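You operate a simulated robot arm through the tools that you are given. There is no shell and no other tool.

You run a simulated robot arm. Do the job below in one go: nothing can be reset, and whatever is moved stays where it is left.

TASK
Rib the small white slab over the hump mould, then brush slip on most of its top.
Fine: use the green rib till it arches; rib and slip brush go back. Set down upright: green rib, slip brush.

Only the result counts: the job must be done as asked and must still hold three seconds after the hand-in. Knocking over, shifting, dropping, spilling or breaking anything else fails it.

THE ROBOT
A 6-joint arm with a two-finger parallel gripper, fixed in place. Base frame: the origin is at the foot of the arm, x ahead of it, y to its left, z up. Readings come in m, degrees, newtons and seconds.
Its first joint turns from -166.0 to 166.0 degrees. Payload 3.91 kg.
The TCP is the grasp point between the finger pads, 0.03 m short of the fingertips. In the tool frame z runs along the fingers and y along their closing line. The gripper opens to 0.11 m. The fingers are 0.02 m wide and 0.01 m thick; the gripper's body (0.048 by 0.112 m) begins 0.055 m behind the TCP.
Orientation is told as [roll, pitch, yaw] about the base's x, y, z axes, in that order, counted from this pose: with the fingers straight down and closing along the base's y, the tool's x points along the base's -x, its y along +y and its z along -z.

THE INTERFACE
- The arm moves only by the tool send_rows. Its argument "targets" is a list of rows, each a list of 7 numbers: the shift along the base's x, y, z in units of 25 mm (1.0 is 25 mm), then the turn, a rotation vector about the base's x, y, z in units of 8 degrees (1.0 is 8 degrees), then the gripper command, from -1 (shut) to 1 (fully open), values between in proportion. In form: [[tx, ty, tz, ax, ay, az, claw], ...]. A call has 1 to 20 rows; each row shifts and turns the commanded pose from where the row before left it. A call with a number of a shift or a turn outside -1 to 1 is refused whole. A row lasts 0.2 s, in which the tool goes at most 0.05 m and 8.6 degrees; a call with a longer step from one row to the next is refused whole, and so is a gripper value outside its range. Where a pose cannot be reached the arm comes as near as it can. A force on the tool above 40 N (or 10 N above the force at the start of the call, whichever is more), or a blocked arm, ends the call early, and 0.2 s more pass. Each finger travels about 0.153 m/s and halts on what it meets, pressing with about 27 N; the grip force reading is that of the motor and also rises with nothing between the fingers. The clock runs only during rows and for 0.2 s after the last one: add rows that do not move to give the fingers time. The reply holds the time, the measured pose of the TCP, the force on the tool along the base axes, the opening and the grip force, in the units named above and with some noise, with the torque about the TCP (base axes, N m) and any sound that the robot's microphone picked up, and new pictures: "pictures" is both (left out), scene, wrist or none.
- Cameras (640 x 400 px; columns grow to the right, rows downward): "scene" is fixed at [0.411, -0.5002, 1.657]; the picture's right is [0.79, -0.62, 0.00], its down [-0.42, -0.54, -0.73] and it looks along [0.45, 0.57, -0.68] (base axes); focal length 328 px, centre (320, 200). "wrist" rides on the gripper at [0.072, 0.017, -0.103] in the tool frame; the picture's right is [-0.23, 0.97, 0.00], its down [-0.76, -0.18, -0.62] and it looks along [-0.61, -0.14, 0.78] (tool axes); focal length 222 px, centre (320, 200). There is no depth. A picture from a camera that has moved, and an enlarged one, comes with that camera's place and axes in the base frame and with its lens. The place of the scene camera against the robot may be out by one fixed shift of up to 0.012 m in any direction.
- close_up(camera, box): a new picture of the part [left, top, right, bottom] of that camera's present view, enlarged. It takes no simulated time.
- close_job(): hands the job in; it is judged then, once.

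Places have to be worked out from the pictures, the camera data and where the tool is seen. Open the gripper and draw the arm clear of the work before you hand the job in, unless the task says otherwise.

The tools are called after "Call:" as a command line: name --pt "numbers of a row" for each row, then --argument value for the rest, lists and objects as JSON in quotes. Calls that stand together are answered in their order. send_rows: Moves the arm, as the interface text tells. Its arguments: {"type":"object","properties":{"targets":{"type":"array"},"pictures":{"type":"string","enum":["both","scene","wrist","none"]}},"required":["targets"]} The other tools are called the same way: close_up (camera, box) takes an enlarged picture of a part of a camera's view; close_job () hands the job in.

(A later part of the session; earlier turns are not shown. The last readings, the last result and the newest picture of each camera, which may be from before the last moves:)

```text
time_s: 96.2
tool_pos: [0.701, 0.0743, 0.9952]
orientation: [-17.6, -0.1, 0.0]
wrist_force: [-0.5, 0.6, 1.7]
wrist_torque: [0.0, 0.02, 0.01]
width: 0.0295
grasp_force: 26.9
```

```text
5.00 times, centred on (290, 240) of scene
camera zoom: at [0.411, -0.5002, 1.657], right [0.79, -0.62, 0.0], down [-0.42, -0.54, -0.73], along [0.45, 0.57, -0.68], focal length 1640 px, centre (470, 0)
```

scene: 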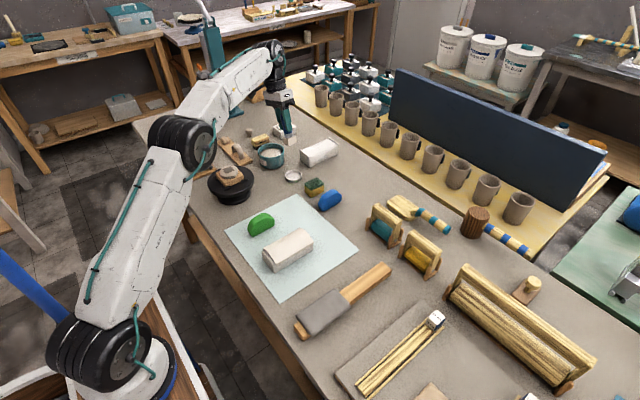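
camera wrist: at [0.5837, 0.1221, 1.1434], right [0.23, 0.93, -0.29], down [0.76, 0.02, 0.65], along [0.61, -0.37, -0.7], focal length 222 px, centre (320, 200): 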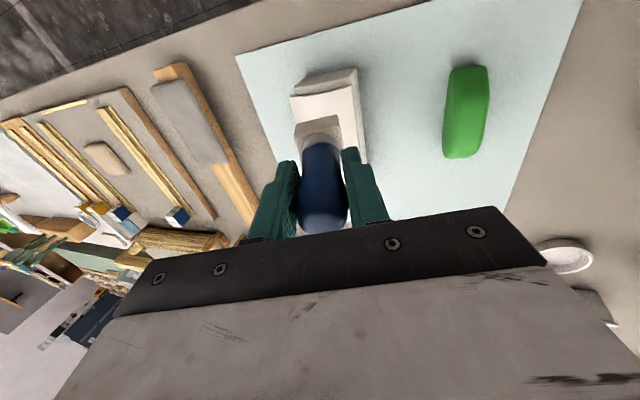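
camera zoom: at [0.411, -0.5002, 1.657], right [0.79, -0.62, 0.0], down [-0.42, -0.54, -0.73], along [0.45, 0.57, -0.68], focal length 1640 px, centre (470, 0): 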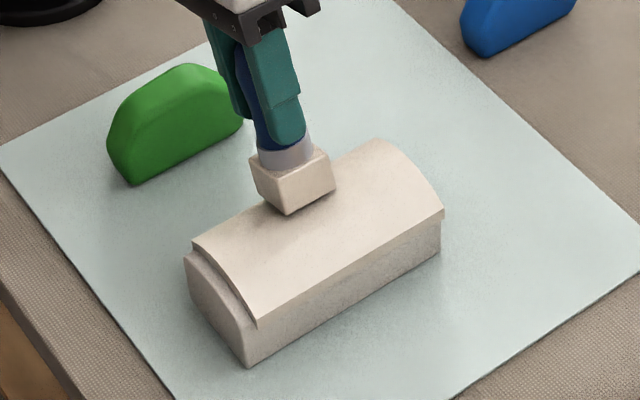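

Still light contact. I'll press 0.5 mm more and continue toward the far end, then compare the tint.

Call:
send_rows --pt "0.15 0 -0.02 0 0 0 -0.9" --pt "0.15 0 0 0 0 0 -0.9" --pt "0.15 0 0 0 0 0 -0.9" --pt "0.15 0 0 0 0 0 -0.9" --pt "0 0 0 0 0 0 -0.9" --pictures "none"

Call:
send_rows --pt "0.15 0 0 0 0 0 -0.9" --pt "0.15 0 0 0 0 0 -0.9" --pt "0.15 0 0 0 0 0 -0.9" --pt "0.15 0 0 0 0 0 -0.9" --pt "0.15 0 0 0 0 0 -0.9" --pt "0.15 0 0 0 0 0 -0.9" --pt "0.15 0 0 0 0 0 -0.9" --pt "0.15 0 0 0 0 0 -0.9" --pt "0 0 0 0 0 0 -0.9" --pictures "none"

Call:
close_up --camera "scene" --box '[250, 200, 330, 280]'

Call:
close_up --camera "wrist" --box '[200, 0, 440, 200]'

```text
time_s: 97.4
tool_pos: [0.7164, 0.0745, 0.996]
orientation: [-17.6, 0.0, 0.1]
wrist_force: [0.5, -0.2, -0.9]
wrist_torque: [0.03, -0.02, 0.04]
width: 0.03
grasp_force: 27.0
```

```text
time_s: 99.4
tool_pos: [0.7478, 0.0743, 0.9949]
orientation: [-17.6, 0.0, 0.0]
wrist_force: [-2.5, 2.4, 7.7]
wrist_torque: [-0.08, 0.04, -0.05]
width: 0.0298
grasp_force: 27.3
```

```text
5.00 times, centred on (290, 240) of scene
camera zoom: at [0.411, -0.5002, 1.657], right [0.79, -0.62, 0.0], down [-0.42, -0.54, -0.73], along [0.45, 0.57, -0.68], focal length 1640 px, centre (470, 0)
```

zoom: 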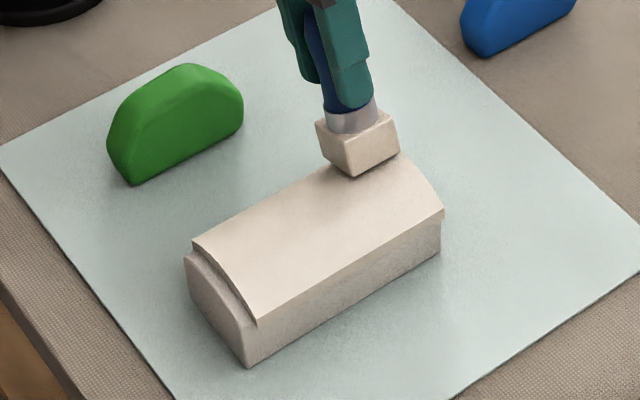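

```text
2.00 times, centred on (320, 100) of wrist
camera zoom: at [0.6758, 0.1215, 1.0872], right [0.23, 0.93, -0.29], down [0.76, 0.02, 0.65], along [0.61, -0.37, -0.7], focal length 444 px, centre (320, 400)
```

zoom: 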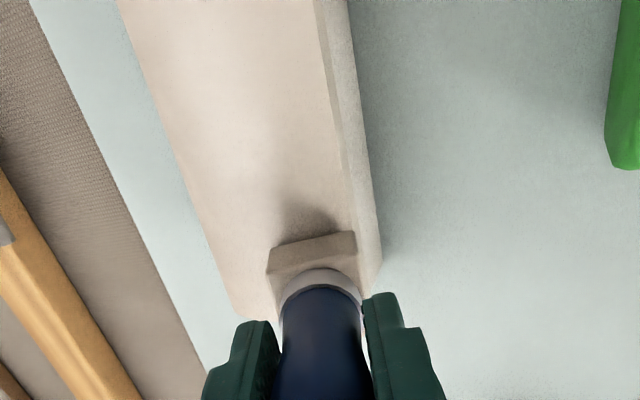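

Mould didn't move and slip remains on the brush. I'll lift, tilt the other way, and stroke the −y flank from the far end back.

Call:
send_rows --pt "0 0 0.8 0 0 0 -0.9" --pt "0 0 0.8 0 0 0 -0.9" --pt "0 0 0.4 0 0 0 -0.9" --pt "0 -0.57 0 0.73 0 0 -0.9" --pt "0 -0.57 0 0.73 0 0 -0.9" --pt "0 -0.57 0 0.73 0 0 -0.9" --pt "0 -0.57 0 0.73 0 0 -0.9" --pt "0 -0.57 0 0.73 0 0 -0.9" --pt "0 -0.57 0 0.73 0 0 -0.9" --pt "0 0 0 0 0 0 -0.9" --pictures "wrist"

Call:
close_up --camera "scene" --box '[250, 190, 350, 280]'

Call:
close_up --camera "wrist" --box '[200, 0, 440, 200]'

```text
time_s: 101.6
tool_pos: [0.7479, -0.0104, 1.0446]
orientation: [17.5, 0.0, 0.0]
wrist_force: [0.7, 0.0, -1.6]
wrist_torque: [-0.01, 0.02, -0.01]
width: 0.0299
grasp_force: 27.0
camera wrist: at [0.6751, -0.0257, 1.1477], right [0.23, 0.93, 0.29], down [0.76, -0.36, 0.54], along [0.61, 0.1, -0.79], focal length 222 px, centre (320, 200)
```

wrist: 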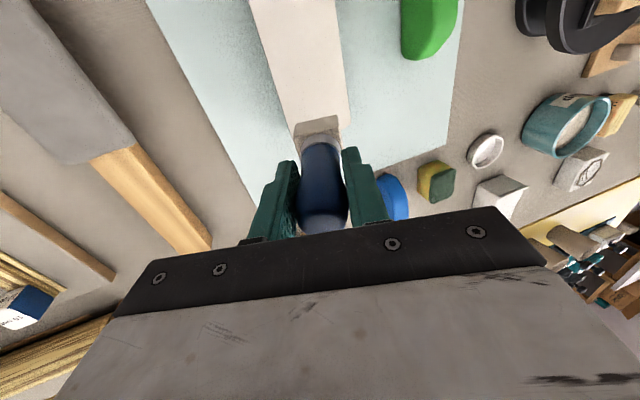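

```text
4.44 times, centred on (300, 235) of scene
camera zoom: at [0.411, -0.5002, 1.657], right [0.79, -0.62, 0.0], down [-0.42, -0.54, -0.73], along [0.45, 0.57, -0.68], focal length 1458 px, centre (409, 44)
```

zoom: 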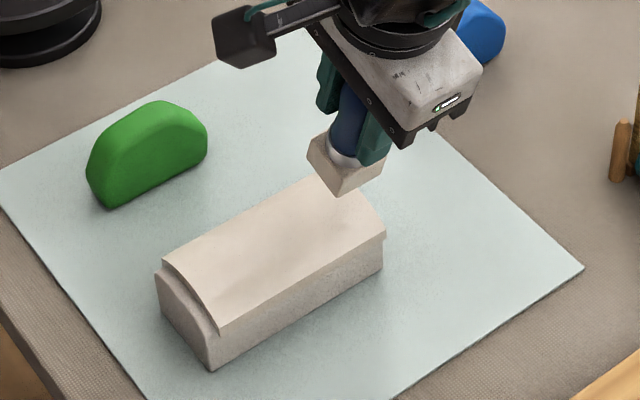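

```text
2.00 times, centred on (320, 100) of wrist
camera zoom: at [0.6751, -0.0257, 1.1477], right [0.23, 0.93, 0.29], down [0.76, -0.36, 0.54], along [0.61, 0.1, -0.79], focal length 444 px, centre (320, 400)
```

zoom: 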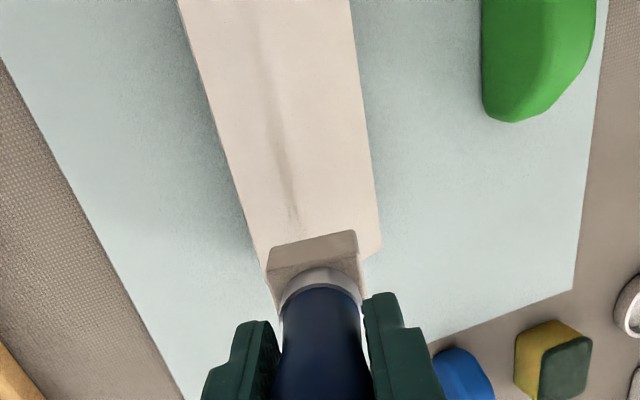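

The brush is set over the −y flank at the far end. I'll lower to just above contact and then in small steps.

Call:
send_rows --pt "-0.2 0 -0.8 0 0 0 -0.9" --pt "0 0 -0.7 0 0 0 -0.9" --pt "0 0 -0.26 0 0 0 -0.9" --pt "0 0 0 0 0 0 -0.9" --pictures "none"

Call:
send_rows --pt "0 0 -0.05 0 0 0 -0.9" --pt "0 0 0 0 0 0 -0.9" --pictures "none"

Call:
send_rows --pt "0 0 -0.04 0 0 0 -0.9" --pt "0 0 0 0 0 0 -0.9" --pictures "none"

Call:
close_up --camera "scene" --box '[250, 200, 330, 280]'

```text
time_s: 102.6
tool_pos: [0.742, -0.0101, 1.0011]
orientation: [17.4, 0.0, 0.0]
wrist_force: [0.6, -0.7, -1.0]
wrist_torque: [0.0, -0.04, -0.02]
width: 0.0296
grasp_force: 27.0
```

```text
time_s: 103.2
tool_pos: [0.7427, -0.0119, 0.9989]
orientation: [17.3, 0.1, 0.0]
wrist_force: [-0.7, -0.9, -1.4]
wrist_torque: [-0.01, -0.01, 0.01]
width: 0.0297
grasp_force: 26.6
```

```text
time_s: 103.8
tool_pos: [0.7418, -0.0115, 0.9986]
orientation: [17.4, 0.1, 0.0]
wrist_force: [-0.4, 0.5, 0.0]
wrist_torque: [-0.01, 0.0, 0.02]
width: 0.0297
grasp_force: 27.1
```

```text
5.00 times, centred on (290, 240) of scene
camera zoom: at [0.411, -0.5002, 1.657], right [0.79, -0.62, 0.0], down [-0.42, -0.54, -0.73], along [0.45, 0.57, -0.68], focal length 1640 px, centre (470, 0)
```

zoom: 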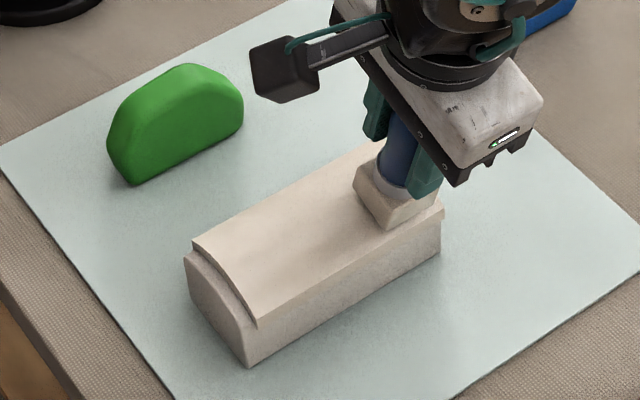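

Very near; stepping down 0.75 mm at a time for a light touch.

Call:
send_rows --pt "0 0 -0.03 0 0 0 -0.9" --pt "0 0 0 0 0 0 -0.9" --pictures "none"

Call:
send_rows --pt "0 0 -0.03 0 0 0 -0.9" --pt "0 0 0 0 0 0 -0.9" --pictures "none"

```text
time_s: 104.4
tool_pos: [0.7402, -0.0108, 0.9983]
orientation: [17.5, 0.0, 0.0]
wrist_force: [-0.5, -0.3, -0.7]
wrist_torque: [0.0, 0.03, -0.01]
width: 0.0296
grasp_force: 26.9
```

```text
time_s: 105.0
tool_pos: [0.741, -0.0107, 0.9958]
orientation: [17.3, 0.0, 0.0]
wrist_force: [0.1, -0.1, -1.0]
wrist_torque: [-0.03, 0.0, -0.01]
width: 0.0297
grasp_force: 26.9
```

No contact yet at z≈0.996; continuing the same small steps.

Call:
send_rows --pt "0 0 -0.03 0 0 0 -0.9" --pt "0 0 0 0 0 0 -0.9" --pictures "none"

Call:
send_rows --pt "0 0 -0.03 0 0 0 -0.9" --pt "0 0 0 0 0 0 -0.9" --pictures "none"

```text
time_s: 105.6
tool_pos: [0.7408, -0.0115, 0.9978]
orientation: [17.4, -0.1, 0.1]
wrist_force: [-1.2, -1.9, 6.0]
wrist_torque: [0.03, -0.05, -0.05]
width: 0.0298
grasp_force: 27.1
```

```text
time_s: 106.2
tool_pos: [0.7416, -0.0108, 0.9946]
orientation: [17.5, -0.1, 0.0]
wrist_force: [-0.4, -3.4, 13.3]
wrist_torque: [0.11, -0.27, -0.03]
width: 0.0296
grasp_force: 26.9
```

Contact at about 13 N; I'll ease up 0.5 mm and stroke gently in −x.

Call:
send_rows --pt "0 0 0.02 0 0 0 -0.9" --pt "-0.15 0 0 0 0 0 -0.9" --pt "-0.15 0 0 0 0 0 -0.9" --pt "-0.15 0 0 0 0 0 -0.9" --pt "-0.15 0 0 0 0 0 -0.9" --pt "0 0 0 0 0 0 -0.9" --pictures "none"

Call:
close_up --camera "scene" --box '[250, 200, 330, 280]'

```text
time_s: 107.6
tool_pos: [0.7277, -0.0106, 0.9942]
orientation: [17.5, 0.0, 0.0]
wrist_force: [1.4, -1.8, 9.8]
wrist_torque: [0.09, -0.34, -0.14]
width: 0.0296
grasp_force: 27.4
```

```text
5.00 times, centred on (290, 240) of scene
camera zoom: at [0.411, -0.5002, 1.657], right [0.79, -0.62, 0.0], down [-0.42, -0.54, -0.73], along [0.45, 0.57, -0.68], focal length 1640 px, centre (470, 0)
```

zoom: 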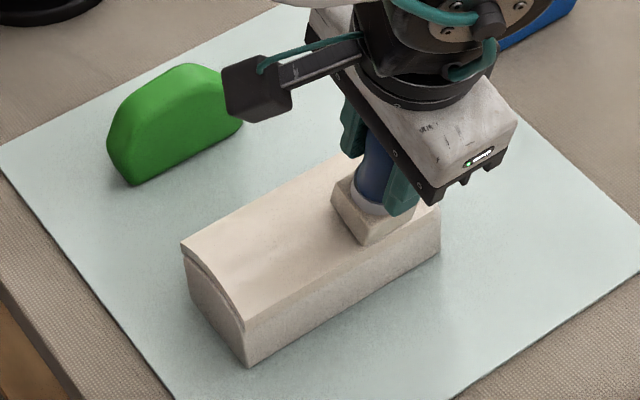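

The slab slid about 8 mm along the mould with this stroke; I'll move back +x with the same contact to bring it back, then use a lighter touch.

Call:
send_rows --pt "0.15 0 0 0 0 0 -0.9" --pt "0.15 0 0 0 0 0 -0.9" --pt "0.15 0 0 0 0 0 -0.9" --pt "0 0 0 0 0 0 -0.9" --pictures "none"

Call:
close_up --camera "scene" --box '[250, 200, 330, 280]'

```text
time_s: 108.6
tool_pos: [0.737, -0.011, 0.9948]
orientation: [17.4, 0.0, -0.1]
wrist_force: [-0.7, -0.1, -0.3]
wrist_torque: [-0.01, 0.0, 0.0]
width: 0.0297
grasp_force: 26.8
```

```text
5.00 times, centred on (290, 240) of scene
camera zoom: at [0.411, -0.5002, 1.657], right [0.79, -0.62, 0.0], down [-0.42, -0.54, -0.73], along [0.45, 0.57, -0.68], focal length 1640 px, centre (470, 0)
```

zoom: 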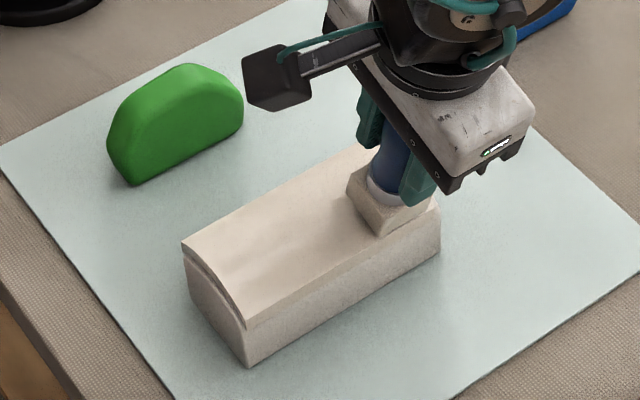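

Slab stays flush with the mould's near end and is safe. I'll make the remaining −y flank stroke in the +x direction instead: lift, go to the near end, and touch lightly.

Call:
send_rows --pt "0 0 0.5 0 0 0 -0.9" --pt "-0.85 0 0 0 0 0 -0.9" --pt "-0.85 0 0 0 0 0 -0.9" --pt "-0.85 0 0 0 0 0 -0.9" --pt "-0.85 0 0 0 0 0 -0.9" --pt "0 0 -0.4 0 0 0 -0.9" --pt "0 0 0 0 0 0 -0.9" --pictures "none"

Call:
close_up --camera "scene" --box '[250, 200, 330, 280]'

Call:
close_up --camera "wrist" --box '[200, 0, 440, 200]'

```text
time_s: 110.2
tool_pos: [0.6519, -0.0115, 0.997]
orientation: [17.6, 0.0, 0.0]
wrist_force: [0.6, 0.1, -0.9]
wrist_torque: [0.01, -0.01, -0.03]
width: 0.0298
grasp_force: 26.9
```

```text
5.00 times, centred on (290, 240) of scene
camera zoom: at [0.411, -0.5002, 1.657], right [0.79, -0.62, 0.0], down [-0.42, -0.54, -0.73], along [0.45, 0.57, -0.68], focal length 1640 px, centre (470, 0)
```

zoom: 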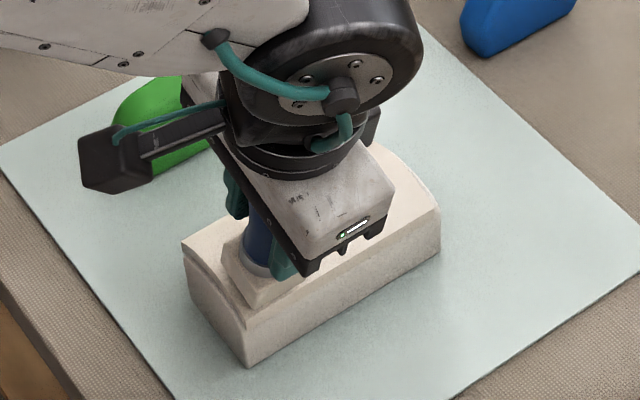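

```text
2.00 times, centred on (320, 100) of wrist
camera zoom: at [0.5816, -0.0258, 1.1003], right [0.23, 0.93, 0.29], down [0.76, -0.36, 0.54], along [0.61, 0.1, -0.79], focal length 444 px, centre (320, 400)
```

zoom: 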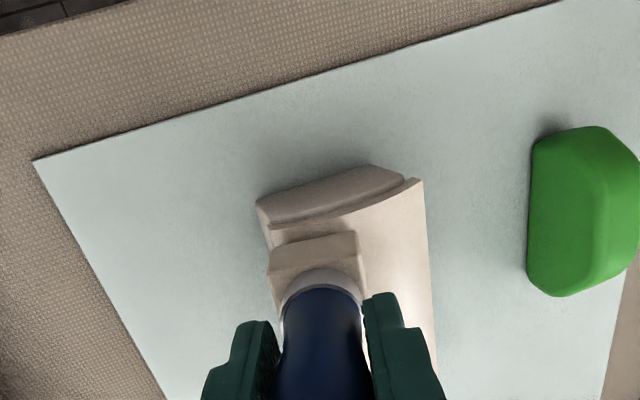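

The slab is well seated (within 2–3 mm of the mould's centre line). I'll lower for a light touch on the −y flank here.

Call:
send_rows --pt "0 0 -0.06 0 0 0 -0.9" --pt "0 0 0 0 0 0 -0.9" --pictures "none"

Call:
send_rows --pt "0 0 -0.04 0 0 0 -0.9" --pt "0 0 0 0 0 0 -0.9" --pictures "none"

Call:
send_rows --pt "0 0 -0.03 0 0 0 -0.9" --pt "0 0 0 0 0 0 -0.9" --pictures "none"

```text
time_s: 110.8
tool_pos: [0.6523, -0.0097, 0.9973]
orientation: [17.3, 0.0, 0.0]
wrist_force: [0.1, -0.3, -0.6]
wrist_torque: [0.0, 0.0, 0.01]
width: 0.0297
grasp_force: 27.1
```

```text
time_s: 111.4
tool_pos: [0.6527, -0.0092, 0.995]
orientation: [17.4, 0.1, 0.0]
wrist_force: [0.9, 0.8, -1.0]
wrist_torque: [0.0, 0.0, -0.02]
width: 0.0298
grasp_force: 27.7
```

```text
time_s: 112.0
tool_pos: [0.6525, -0.0101, 0.9948]
orientation: [17.4, -0.1, 0.0]
wrist_force: [0.0, -1.7, 5.5]
wrist_torque: [0.06, -0.1, -0.06]
width: 0.0297
grasp_force: 26.6
```

Touching at about 5.5 N. I'll stroke +x along the −y flank at this height.

Call:
send_rows --pt "0.15 0 0 0 0 0 -0.9" --pt "0.15 0 0 0 0 0 -0.9" --pt "0.15 0 0 0 0 0 -0.9" --pt "0.15 0 0 0 0 0 -0.9" --pt "0.15 0 0 0 0 0 -0.9" --pt "0.15 0 0 0 0 0 -0.9" --pt "0 0 0 0 0 0 -0.9" --pictures "none"

Call:
close_up --camera "scene" --box '[250, 200, 330, 280]'

Call:
close_up --camera "wrist" --box '[200, 0, 440, 200]'

```text
time_s: 113.6
tool_pos: [0.6746, -0.0115, 0.9959]
orientation: [17.4, 0.1, -0.1]
wrist_force: [-1.0, -0.8, 2.9]
wrist_torque: [-0.03, 0.03, 0.01]
width: 0.03
grasp_force: 26.8
```

```text
5.00 times, centred on (290, 240) of scene
camera zoom: at [0.411, -0.5002, 1.657], right [0.79, -0.62, 0.0], down [-0.42, -0.54, -0.73], along [0.45, 0.57, -0.68], focal length 1640 px, centre (470, 0)
```

zoom: 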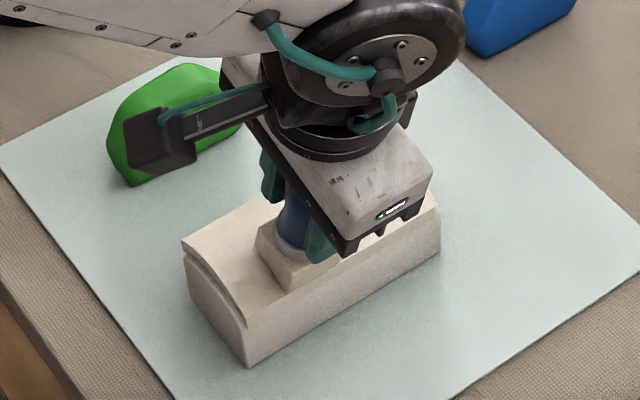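

```text
2.00 times, centred on (320, 100) of wrist
camera zoom: at [0.6036, -0.0258, 1.0974], right [0.23, 0.93, 0.29], down [0.76, -0.36, 0.54], along [0.61, 0.1, -0.79], focal length 444 px, centre (320, 400)
```

zoom: 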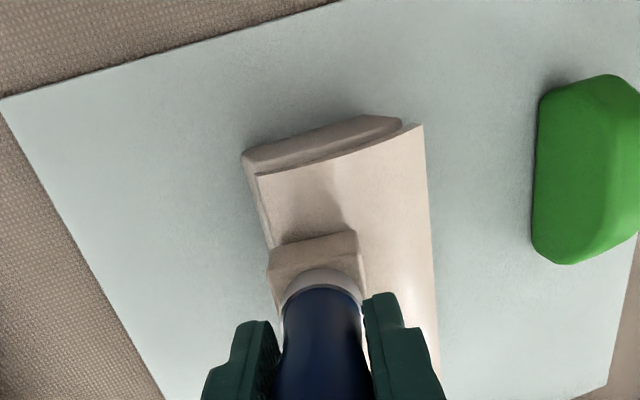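

Sliding at about 3 N with nothing moving. I'll continue to the far end.

Call:
send_rows --pt "0.16 0 -0.005 0 0 0 -0.9" --pt "0.16 0 -0.005 0 0 0 -0.9" --pt "0.16 0 0 0 0 0 -0.9" --pt "0.16 0 0 0 0 0 -0.9" --pt "0.16 0 0 0 0 0 -0.9" --pt "0.16 0 0 0 0 0 -0.9" --pt "0.16 0 0 0 0 0 -0.9" --pt "0.16 0 0 0 0 0 -0.9" --pt "0 0 0 0 0 0 -0.9" --pictures "none"

Call:
send_rows --pt "0.16 0 0 0 0 0 -0.9" --pt "0.16 0 0 0 0 0 -0.9" --pt "0.16 0 0 0 0 0 -0.9" --pt "0.16 0 0 0 0 0 -0.9" --pt "0.16 0 0 0 0 0 -0.9" --pt "0.16 0 0 0 0 0 -0.9" --pt "0.16 0 0 0 0 0 -0.9" --pt "0.16 0 0 0 0 0 -0.9" --pt "0 0 0 0 0 0 -0.9" --pictures "none"

Call:
close_up --camera "scene" --box '[250, 200, 330, 280]'

Call:
close_up --camera "wrist" --box '[200, 0, 440, 200]'

```text
time_s: 115.6
tool_pos: [0.7065, -0.0097, 0.9934]
orientation: [17.4, 0.0, 0.0]
wrist_force: [-1.7, -0.8, 3.1]
wrist_torque: [-0.06, 0.04, 0.01]
width: 0.0297
grasp_force: 26.8
```

```text
time_s: 117.6
tool_pos: [0.7408, -0.0118, 0.9941]
orientation: [17.4, -0.1, 0.1]
wrist_force: [-0.5, 0.7, -0.1]
wrist_torque: [0.01, -0.04, 0.01]
width: 0.0297
grasp_force: 26.8
```

```text
5.00 times, centred on (290, 240) of scene
camera zoom: at [0.411, -0.5002, 1.657], right [0.79, -0.62, 0.0], down [-0.42, -0.54, -0.73], along [0.45, 0.57, -0.68], focal length 1640 px, centre (470, 0)
```

zoom: 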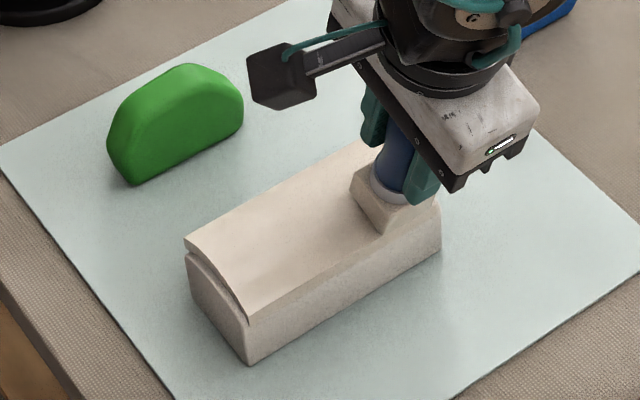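

```text
2.00 times, centred on (320, 100) of wrist
camera zoom: at [0.6688, -0.0257, 1.0971], right [0.23, 0.93, 0.29], down [0.76, -0.36, 0.54], along [0.61, 0.1, -0.79], focal length 444 px, centre (320, 400)
```

zoom: 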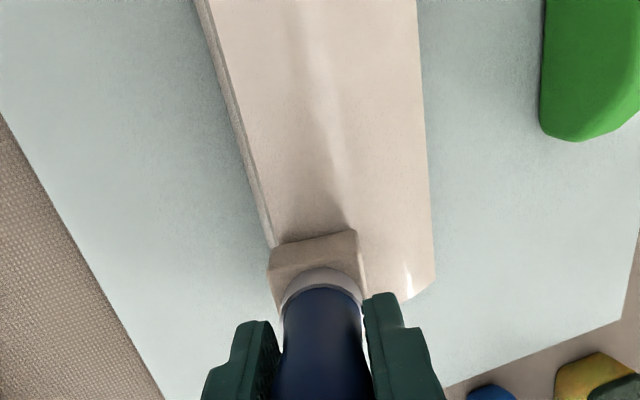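

Slip is still on the brush and the mould hasn't moved. The slab sits about 5 mm toward +y, so another +y flank stroke will help both coverage and centring. I'll lift, tilt back, and go to the near end.

Call:
send_rows --pt "0 0 0.8 0 0 0 -0.9" --pt "0 0 0.8 0 0 0 -0.9" --pt "0 0 0.4 0 0 0 -0.9" --pt "-0.573 0.605 0 -0.727 0 0 -0.9" --pt "-0.573 0.605 0 -0.727 0 0 -0.9" --pt "-0.573 0.605 0 -0.727 0 0 -0.9" --pt "-0.573 0.605 0 -0.727 0 0 -0.9" --pt "-0.573 0.605 0 -0.727 0 0 -0.9" --pt "-0.573 0.605 0 -0.727 0 0 -0.9" --pt "0 0 0 0 0 0 -0.9" --pictures "none"

Call:
close_up --camera "scene" --box '[250, 200, 330, 280]'

Call:
close_up --camera "wrist" --box '[200, 0, 440, 200]'

```text
time_s: 119.8
tool_pos: [0.6541, 0.0798, 1.0451]
orientation: [-17.5, 0.0, 0.1]
wrist_force: [-0.2, 0.2, -0.5]
wrist_torque: [0.01, -0.02, 0.03]
width: 0.0295
grasp_force: 26.5
```

```text
5.00 times, centred on (290, 240) of scene
camera zoom: at [0.411, -0.5002, 1.657], right [0.79, -0.62, 0.0], down [-0.42, -0.54, -0.73], along [0.45, 0.57, -0.68], focal length 1640 px, centre (470, 0)
```

zoom: 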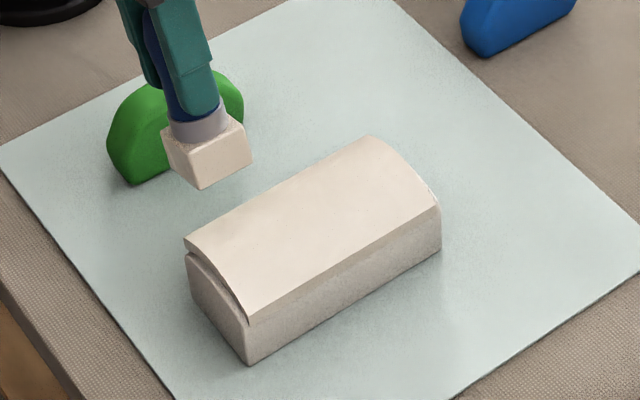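

```text
2.00 times, centred on (320, 100) of wrist
camera zoom: at [0.5826, 0.1272, 1.138], right [0.23, 0.93, -0.29], down [0.76, 0.02, 0.65], along [0.61, -0.37, -0.7], focal length 444 px, centre (320, 400)
```

zoom: 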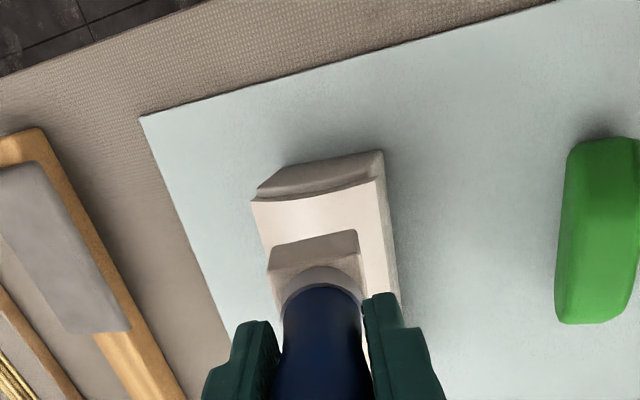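

The slab's colour now looks close to the slip lump's colour. I'll enlarge further to compare them.

Call:
close_up --camera "scene" --box '[268, 212, 312, 248]'

Call:
close_up --camera "scene" --box '[255, 120, 315, 180]'

```text
11.11 times, centred on (290, 230) of scene
camera zoom: at [0.411, -0.5002, 1.657], right [0.79, -0.62, 0.0], down [-0.42, -0.54, -0.73], along [0.45, 0.57, -0.68], focal length 3644 px, centre (653, -133)
```

zoom: 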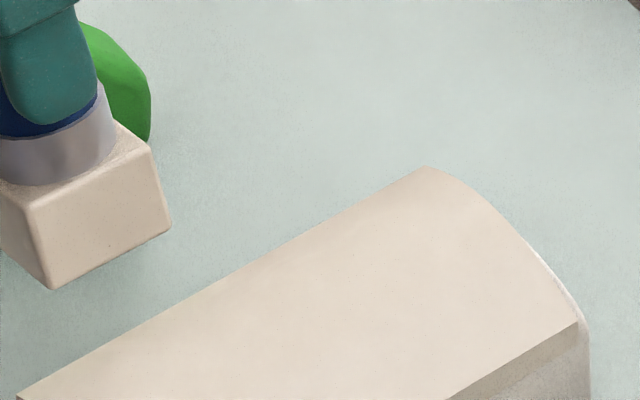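

```text
6.67 times, centred on (285, 150) of scene
camera zoom: at [0.411, -0.5002, 1.657], right [0.79, -0.62, 0.0], down [-0.42, -0.54, -0.73], along [0.45, 0.57, -0.68], focal length 2187 px, centre (553, 533)
```

zoom: 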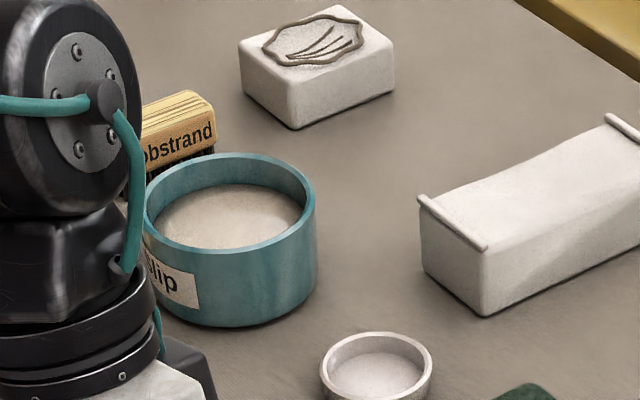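

Nearly the same colour, so coverage is well along, and slab and mould centre lines agree within 1–2 mm. I'll use the remaining slip for another light +y flank stroke, lowering toward contact.

Call:
send_rows --pt "0 0 -0.8 0 0 0 -0.9" --pt "0 0 -0.7 0 0 0 -0.9" --pt "0 0 -0.32 0 0 0 -0.9" --pt "0 0 0 0 0 0 -0.9" --pictures "none"

Call:
send_rows --pt "0 0 -0.05 0 0 0 -0.9" --pt "0 0 0 0 0 0 -0.9" --pictures "none"

Call:
send_rows --pt "0 0 -0.03 0 0 0 -0.9" --pt "0 0 0 0 0 0 -0.9" --pictures "none"

```text
time_s: 120.8
tool_pos: [0.6547, 0.0799, 0.9997]
orientation: [-17.5, 0.0, 0.2]
wrist_force: [-0.1, 0.2, -0.9]
wrist_torque: [0.02, 0.0, 0.0]
width: 0.0297
grasp_force: 26.9
```

```text
time_s: 121.4
tool_pos: [0.6536, 0.0798, 0.9983]
orientation: [-17.5, 0.0, 0.1]
wrist_force: [0.1, 0.4, -1.1]
wrist_torque: [0.01, -0.04, -0.03]
width: 0.03
grasp_force: 26.8
```

```text
time_s: 122.0
tool_pos: [0.6553, 0.0792, 0.998]
orientation: [-17.5, 0.1, 0.0]
wrist_force: [-0.8, 0.2, -1.2]
wrist_torque: [0.01, 0.03, 0.01]
width: 0.0299
grasp_force: 26.7
```

No contact yet; stepping down further.

Call:
send_rows --pt "0 0 -0.04 0 0 0 -0.9" --pt "0 0 0 0 0 0 -0.9" --pictures "none"

Call:
send_rows --pt "0 0 -0.03 0 0 0 -0.9" --pt "0 0 0 0 0 0 -0.9" --pictures "none"

Call:
send_rows --pt "0 0 -0.025 0 0 0 -0.9" --pt "0 0 0 0 0 0 -0.9" --pictures "none"

```text
time_s: 122.6
tool_pos: [0.655, 0.0798, 0.9963]
orientation: [-17.5, 0.0, 0.1]
wrist_force: [-0.6, -0.4, -1.7]
wrist_torque: [0.01, 0.01, -0.01]
width: 0.0298
grasp_force: 26.6
```

```text
time_s: 123.2
tool_pos: [0.6542, 0.0804, 0.9948]
orientation: [-17.5, 0.0, 0.1]
wrist_force: [-0.1, 0.9, -1.4]
wrist_torque: [0.02, 0.01, 0.02]
width: 0.0296
grasp_force: 27.3
```

```text
time_s: 123.8
tool_pos: [0.6534, 0.0804, 0.9944]
orientation: [-17.5, -0.1, 0.1]
wrist_force: [-0.2, 1.9, 9.9]
wrist_torque: [-0.1, -0.15, -0.01]
width: 0.0298
grasp_force: 27.1
```

Contact at about 10 N. I'll ease 0.4 mm and stroke +x in a gentle slide to the middle, then check.

Call:
send_rows --pt "0 0 0.016 0 0 0 -0.9" --pt "0.16 0 0 0 0 0 -0.9" --pt "0.16 0 0 0 0 0 -0.9" --pt "0.16 0 0 0 0 0 -0.9" --pt "0.16 0 0 0 0 0 -0.9" --pt "0.16 0 0 0 0 0 -0.9" --pt "0.16 0 0 0 0 0 -0.9" --pt "0 0 0 0 0 0 -0.9" --pictures "none"

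Call:
close_up --camera "scene" --box '[250, 200, 330, 280]'

```text
time_s: 125.6
tool_pos: [0.678, 0.08, 0.9945]
orientation: [-17.5, 0.0, 0.0]
wrist_force: [0.6, 0.0, -1.1]
wrist_torque: [0.04, 0.0, -0.01]
width: 0.0294
grasp_force: 27.1
```

```text
5.00 times, centred on (290, 240) of scene
camera zoom: at [0.411, -0.5002, 1.657], right [0.79, -0.62, 0.0], down [-0.42, -0.54, -0.73], along [0.45, 0.57, -0.68], focal length 1640 px, centre (470, 0)
```

zoom: 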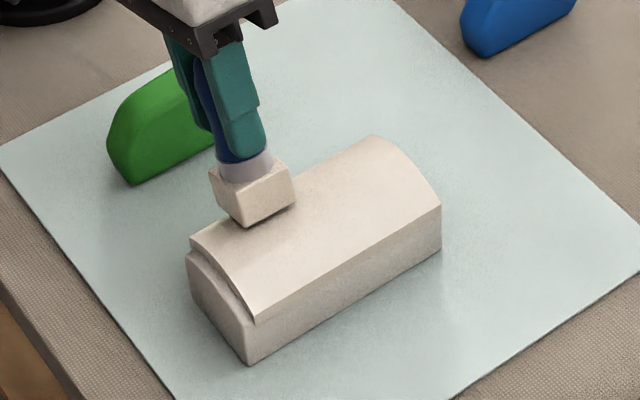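

The slab is now well centred on the mould and the mould is unmoved. I'll lower slightly and continue the stroke to the far end.

Call:
send_rows --pt "0.1 0 -0.03 0 0 0 -0.9" --pt "0.16 0 0 0 0 0 -0.9" --pt "0.16 0 0 0 0 0 -0.9" --pt "0.16 0 0 0 0 0 -0.9" --pt "0.16 0 0 0 0 0 -0.9" --pt "0 0 0 0 0 0 -0.9" --pictures "none"

Call:
send_rows --pt "0.16 0 0 0 0 0 -0.9" --pt "0.16 0 0 0 0 0 -0.9" --pt "0.16 0 0 0 0 0 -0.9" --pt "0.16 0 0 0 0 0 -0.9" --pt "0.16 0 0 0 0 0 -0.9" --pt "0.16 0 0 0 0 0 -0.9" --pt "0.16 0 0 0 0 0 -0.9" --pt "0.16 0 0 0 0 0 -0.9" --pt "0.16 0 0 0 0 0 -0.9" --pt "0.16 0 0 0 0 0 -0.9" --pt "0.16 0 0 0 0 0 -0.9" --pt "0 0 0 0 0 0 -0.9" --pictures "none"

Call:
close_up --camera "scene" --box '[250, 200, 330, 280]'

```text
time_s: 127.0
tool_pos: [0.6974, 0.081, 0.994]
orientation: [-17.4, -0.1, 0.2]
wrist_force: [-3.0, 3.4, 6.2]
wrist_torque: [-0.04, 0.05, 0.0]
width: 0.0297
grasp_force: 27.0
```

```text
time_s: 129.6
tool_pos: [0.7424, 0.0798, 0.9931]
orientation: [-17.5, 0.0, 0.1]
wrist_force: [-0.9, -0.2, 0.3]
wrist_torque: [0.0, 0.0, 0.03]
width: 0.0296
grasp_force: 26.7
```

```text
5.00 times, centred on (290, 240) of scene
camera zoom: at [0.411, -0.5002, 1.657], right [0.79, -0.62, 0.0], down [-0.42, -0.54, -0.73], along [0.45, 0.57, -0.68], focal length 1640 px, centre (470, 0)
```

zoom: 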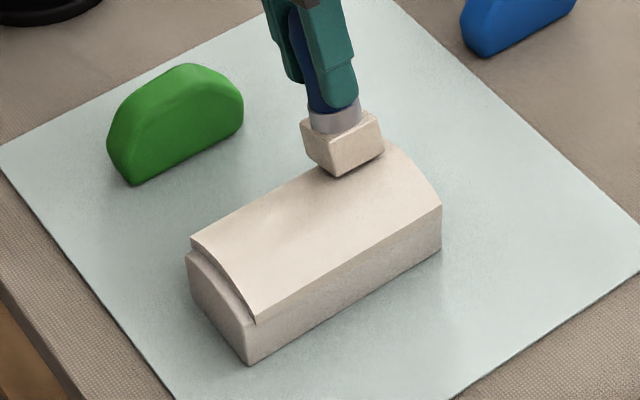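

Good, nothing has shifted. Now one more light pass along the crown: lift, set the brush upright and go to the near end.

Call:
send_rows --pt "0 0 0.8 0 0 0 -0.9" --pt "0 0 0.8 0 0 0 -0.9" --pt "-0.875 -0.438 0 0.547 0 0 -0.9" --pt "-0.875 -0.438 0 0.547 0 0 -0.9" --pt "-0.875 -0.438 0 0.547 0 0 -0.9" --pt "-0.875 -0.438 0 0.547 0 0 -0.9" --pt "0 0 -0.8 0 0 0 -0.9" --pt "0 0 -0.26 0 0 0 -0.9" --pt "0 0 0 0 0 0 -0.9" --pictures "none"

Call:
send_rows --pt "0 0 -0.06 0 0 0 -0.9" --pt "0 0 0 0 0 0 -0.9" --pictures "none"

Call:
send_rows --pt "0 0 -0.04 0 0 0 -0.9" --pt "0 0 0 0 0 0 -0.9" --pictures "none"

Call:
close_up --camera "scene" --box '[250, 200, 330, 280]'

```text
time_s: 131.6
tool_pos: [0.6523, 0.0367, 1.0074]
orientation: [0.1, 0.0, -0.1]
wrist_force: [-0.2, 0.2, -0.4]
wrist_torque: [0.01, 0.02, 0.03]
width: 0.0299
grasp_force: 26.9
```

```text
time_s: 132.2
tool_pos: [0.653, 0.0358, 1.0061]
orientation: [0.0, 0.1, 0.0]
wrist_force: [0.7, -0.1, -0.6]
wrist_torque: [0.0, 0.02, -0.01]
width: 0.0298
grasp_force: 26.7
```

```text
time_s: 132.8
tool_pos: [0.653, 0.0367, 1.0049]
orientation: [0.0, 0.1, 0.0]
wrist_force: [-0.7, -0.7, -0.6]
wrist_torque: [0.01, -0.01, -0.01]
width: 0.0296
grasp_force: 27.0
```

```text
5.00 times, centred on (290, 240) of scene
camera zoom: at [0.411, -0.5002, 1.657], right [0.79, -0.62, 0.0], down [-0.42, -0.54, -0.73], along [0.45, 0.57, -0.68], focal length 1640 px, centre (470, 0)
```

zoom: 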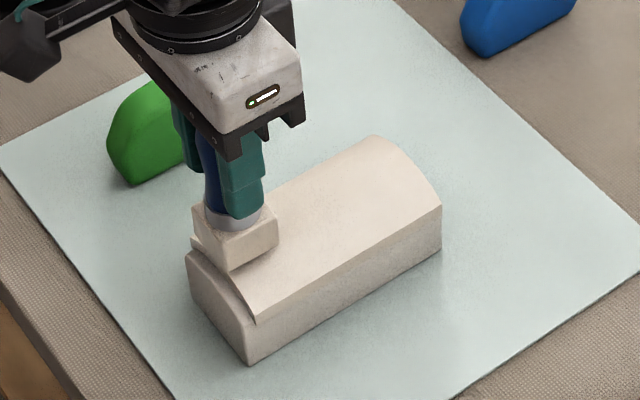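

Stepping down for light contact on the crown.

Call:
send_rows --pt "0.1 0 -0.05 0 0 0 -0.9" --pt "0 0 0 0 0 0 -0.9" --pictures "none"

Call:
send_rows --pt "0 0 -0.04 0 0 0 -0.9" --pt "0 0 0 0 0 0 -0.9" --pictures "none"

Call:
send_rows --pt "0 0 -0.03 0 0 0 -0.9" --pt "0 0 0 0 0 0 -0.9" --pictures "none"

```text
time_s: 133.4
tool_pos: [0.6553, 0.037, 1.0027]
orientation: [0.0, -0.1, 0.0]
wrist_force: [-0.5, 0.3, -0.9]
wrist_torque: [0.0, -0.02, 0.0]
width: 0.0299
grasp_force: 26.8
```

```text
time_s: 134.0
tool_pos: [0.6551, 0.0368, 1.0036]
orientation: [0.0, 0.0, 0.0]
wrist_force: [-0.2, -0.2, -1.1]
wrist_torque: [-0.01, 0.02, 0.0]
width: 0.0297
grasp_force: 27.0
```

```text
time_s: 134.6
tool_pos: [0.6551, 0.0365, 1.0016]
orientation: [0.0, 0.0, -0.1]
wrist_force: [-0.1, -0.4, -1.0]
wrist_torque: [0.01, 0.02, 0.03]
width: 0.0298
grasp_force: 27.3
```

Still free at z≈1.0015; two more fine steps.

Call:
send_rows --pt "0 0 -0.03 0 0 0 -0.9" --pt "0 0 0 0 0 0 -0.9" --pictures "none"

Call:
send_rows --pt "0 0 -0.03 0 0 0 -0.9" --pt "0 0 0 0 0 0 -0.9" --pictures "none"

```text
time_s: 135.2
tool_pos: [0.6561, 0.036, 1.0013]
orientation: [0.0, 0.0, 0.0]
wrist_force: [0.2, -0.8, -1.0]
wrist_torque: [0.0, 0.03, 0.0]
width: 0.0298
grasp_force: 27.4
```

```text
time_s: 135.8
tool_pos: [0.6551, 0.0365, 1.0012]
orientation: [0.1, 0.0, 0.1]
wrist_force: [-0.1, -0.4, -1.2]
wrist_torque: [0.0, 0.0, 0.0]
width: 0.0295
grasp_force: 27.3
```

Continuing fine steps (the brush has slid up a little in the grip, so contact is lower now).

Call:
send_rows --pt "0 0 -0.03 0 0 0 -0.9" --pt "0 0 0 0 0 0 -0.9" --pictures "none"

Call:
send_rows --pt "0 0 -0.03 0 0 0 -0.9" --pt "0 0 0 0 0 0 -0.9" --pictures "none"

```text
time_s: 136.4
tool_pos: [0.6559, 0.0353, 0.9997]
orientation: [0.0, 0.0, 0.1]
wrist_force: [0.6, -0.2, -0.8]
wrist_torque: [0.01, -0.03, 0.02]
width: 0.0297
grasp_force: 26.5
```

```text
time_s: 137.0
tool_pos: [0.6549, 0.0357, 0.999]
orientation: [0.1, -0.1, 0.1]
wrist_force: [-2.1, -0.1, 9.5]
wrist_torque: [-0.03, -0.01, 0.0]
width: 0.0301
grasp_force: 27.1
```

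Contact at about 9.5 N. I'll ease 0.4 mm and slide along the crown to the far end.

Call:
send_rows --pt "0 0 0.012 0 0 0 -0.9" --pt "0.16 0 0 0 0 0 -0.9" --pt "0.16 0 0 0 0 0 -0.9" --pt "0.16 0 0 0 0 0 -0.9" --pt "0.16 0 0 0 0 0 -0.9" --pt "0.16 0 0 0 0 0 -0.9" --pt "0.16 0 0 0 0 0 -0.9" --pt "0.16 0 0 0 0 0 -0.9" --pt "0 0 0 0 0 0 -0.9" --pictures "none"

Call:
close_up --camera "scene" --box '[250, 200, 330, 280]'

```text
time_s: 139.0
tool_pos: [0.6825, 0.0355, 0.9997]
orientation: [-0.1, -0.1, -0.1]
wrist_force: [0.1, -0.1, -1.0]
wrist_torque: [0.02, 0.0, -0.01]
width: 0.0297
grasp_force: 27.3
```

```text
5.00 times, centred on (290, 240) of scene
camera zoom: at [0.411, -0.5002, 1.657], right [0.79, -0.62, 0.0], down [-0.42, -0.54, -0.73], along [0.45, 0.57, -0.68], focal length 1640 px, centre (470, 0)
```

zoom: 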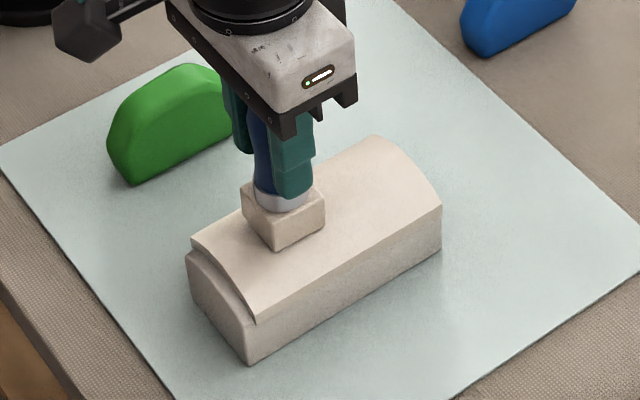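

The mould is steady. I'll add a touch more pressure and finish the pass to the far end.

Call:
send_rows --pt "0.1 0 -0.03 0 0 0 -0.9" --pt "0.16 0 0 0 0 0 -0.9" --pt "0.16 0 0 0 0 0 -0.9" --pt "0.16 0 0 0 0 0 -0.9" --pt "0 0 0 0 0 0 -0.9" --pictures "none"

Call:
send_rows --pt "0.16 0 0 0 0 0 -0.9" --pt "0.16 0 0 0 0 0 -0.9" --pt "0.16 0 0 0 0 0 -0.9" --pt "0.16 0 0 0 0 0 -0.9" --pt "0.16 0 0 0 0 0 -0.9" --pt "0.16 0 0 0 0 0 -0.9" --pt "0.16 0 0 0 0 0 -0.9" --pt "0.16 0 0 0 0 0 -0.9" --pt "0.16 0 0 0 0 0 -0.9" --pt "0.16 0 0 0 0 0 -0.9" --pt "0.16 0 0 0 0 0 -0.9" --pt "0 0 0 0 0 0 -0.9" --pictures "none"

Call:
close_up --camera "scene" --box '[250, 200, 330, 280]'

Call:
close_up --camera "wrist" --box '[200, 0, 440, 200]'

```text
time_s: 140.2
tool_pos: [0.6967, 0.0367, 0.9998]
orientation: [0.1, 0.0, 0.0]
wrist_force: [-2.0, 0.5, 7.6]
wrist_torque: [-0.01, 0.04, 0.01]
width: 0.0298
grasp_force: 27.0
```

```text
time_s: 142.8
tool_pos: [0.7415, 0.0353, 0.9993]
orientation: [-0.1, -0.1, -0.1]
wrist_force: [-4.6, 0.9, 19.4]
wrist_torque: [0.0, 0.07, 0.04]
width: 0.0298
grasp_force: 26.8
```

```text
5.00 times, centred on (290, 240) of scene
camera zoom: at [0.411, -0.5002, 1.657], right [0.79, -0.62, 0.0], down [-0.42, -0.54, -0.73], along [0.45, 0.57, -0.68], focal length 1640 px, centre (470, 0)
```

zoom: 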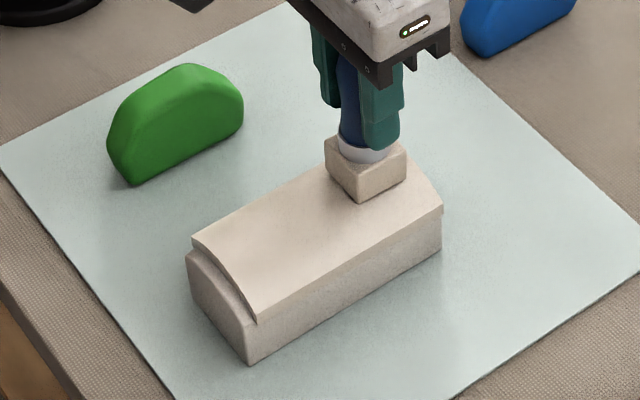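

```text
2.00 times, centred on (320, 100) of wrist
camera zoom: at [0.6702, 0.0525, 1.1009], right [0.23, 0.97, 0.0], down [0.76, -0.18, 0.62], along [0.61, -0.14, -0.78], focal length 444 px, centre (320, 400)
```

zoom: 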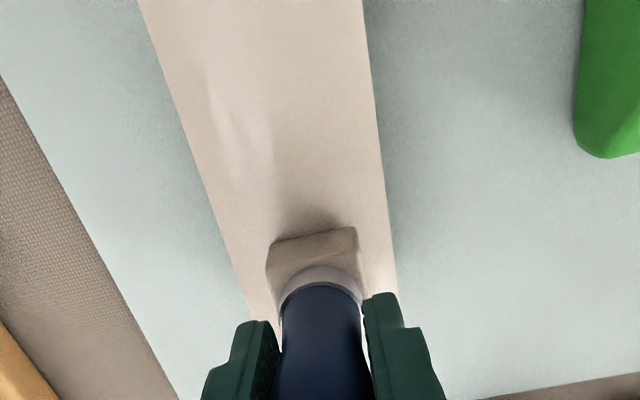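

The pass is complete. I'll lift clear and compare the slab's tint with the earlier close-up, to judge whether coverage is saturated.

Call:
send_rows --pt "0 0 0.5 0 0 0 -0.9" --pt "0 0 1 0 0 0 -0.9" --pt "0 0 1 0 0 0 -0.9" --pt "-0.6 0.9 0 0 0 0 -0.9" --pt "-0.6 0.9 0 0 0 0 -0.9" --pt "-0.6 0.5 0 0 0 0 -0.9" --pt "0 0 0 0 0 0 -0.9" --pictures "both"

Call:
close_up --camera "scene" --box '[268, 212, 312, 248]'

Call:
close_up --camera "scene" --box '[250, 200, 330, 280]'

Call:
close_up --camera "wrist" --box '[140, 0, 440, 200]'

```text
time_s: 144.4
tool_pos: [0.6978, 0.0941, 1.0623]
orientation: [-0.1, -0.1, 0.0]
wrist_force: [0.8, 0.6, 0.1]
wrist_torque: [0.02, -0.01, 0.0]
width: 0.0299
grasp_force: 27.4
camera wrist: at [0.6262, 0.1108, 1.1644], right [0.23, 0.97, 0.0], down [0.76, -0.18, 0.62], along [0.61, -0.14, -0.78], focal length 222 px, centre (320, 200)
```

scene: 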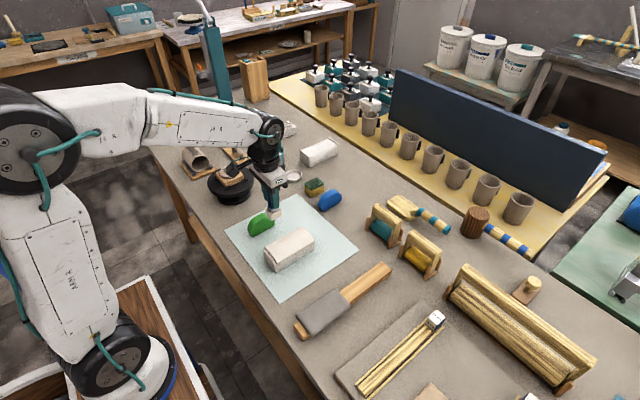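
wrist: 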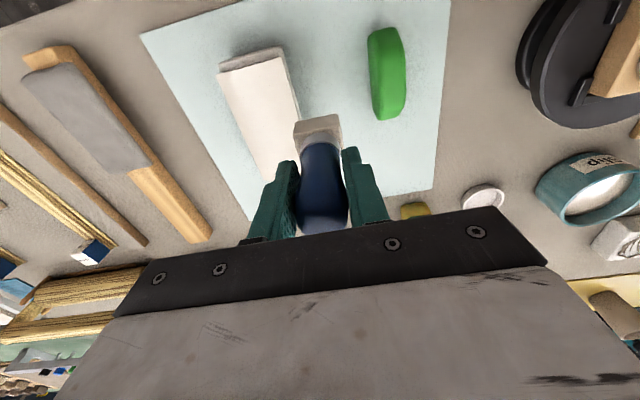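

```text
11.11 times, centred on (290, 230) of scene
camera zoom: at [0.411, -0.5002, 1.657], right [0.79, -0.62, 0.0], down [-0.42, -0.54, -0.73], along [0.45, 0.57, -0.68], focal length 3644 px, centre (653, -133)
```

zoom: 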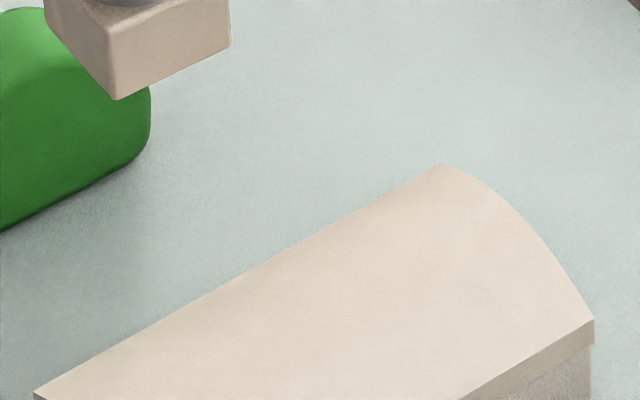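

```text
5.00 times, centred on (290, 240) of scene
camera zoom: at [0.411, -0.5002, 1.657], right [0.79, -0.62, 0.0], down [-0.42, -0.54, -0.73], along [0.45, 0.57, -0.68], focal length 1640 px, centre (470, 0)
```

zoom: 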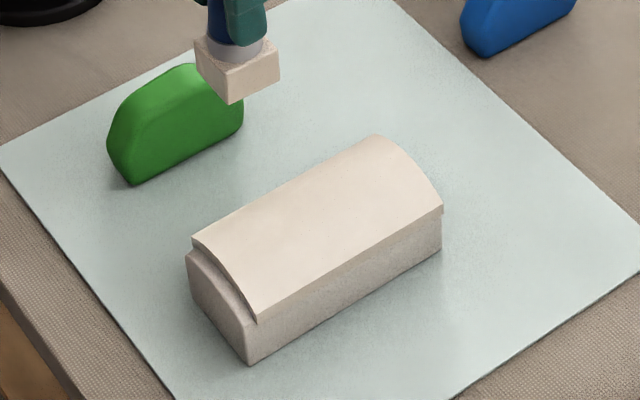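

```text
2.00 times, centred on (290, 100) of wrist
camera zoom: at [0.6262, 0.1108, 1.1644], right [0.23, 0.97, 0.0], down [0.76, -0.18, 0.62], along [0.61, -0.14, -0.78], focal length 444 px, centre (380, 400)
```

zoom: 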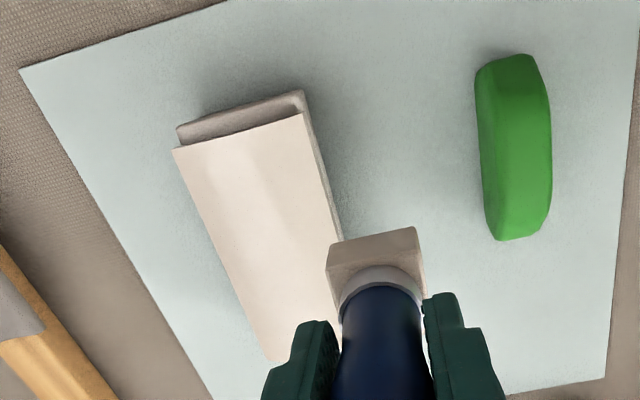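

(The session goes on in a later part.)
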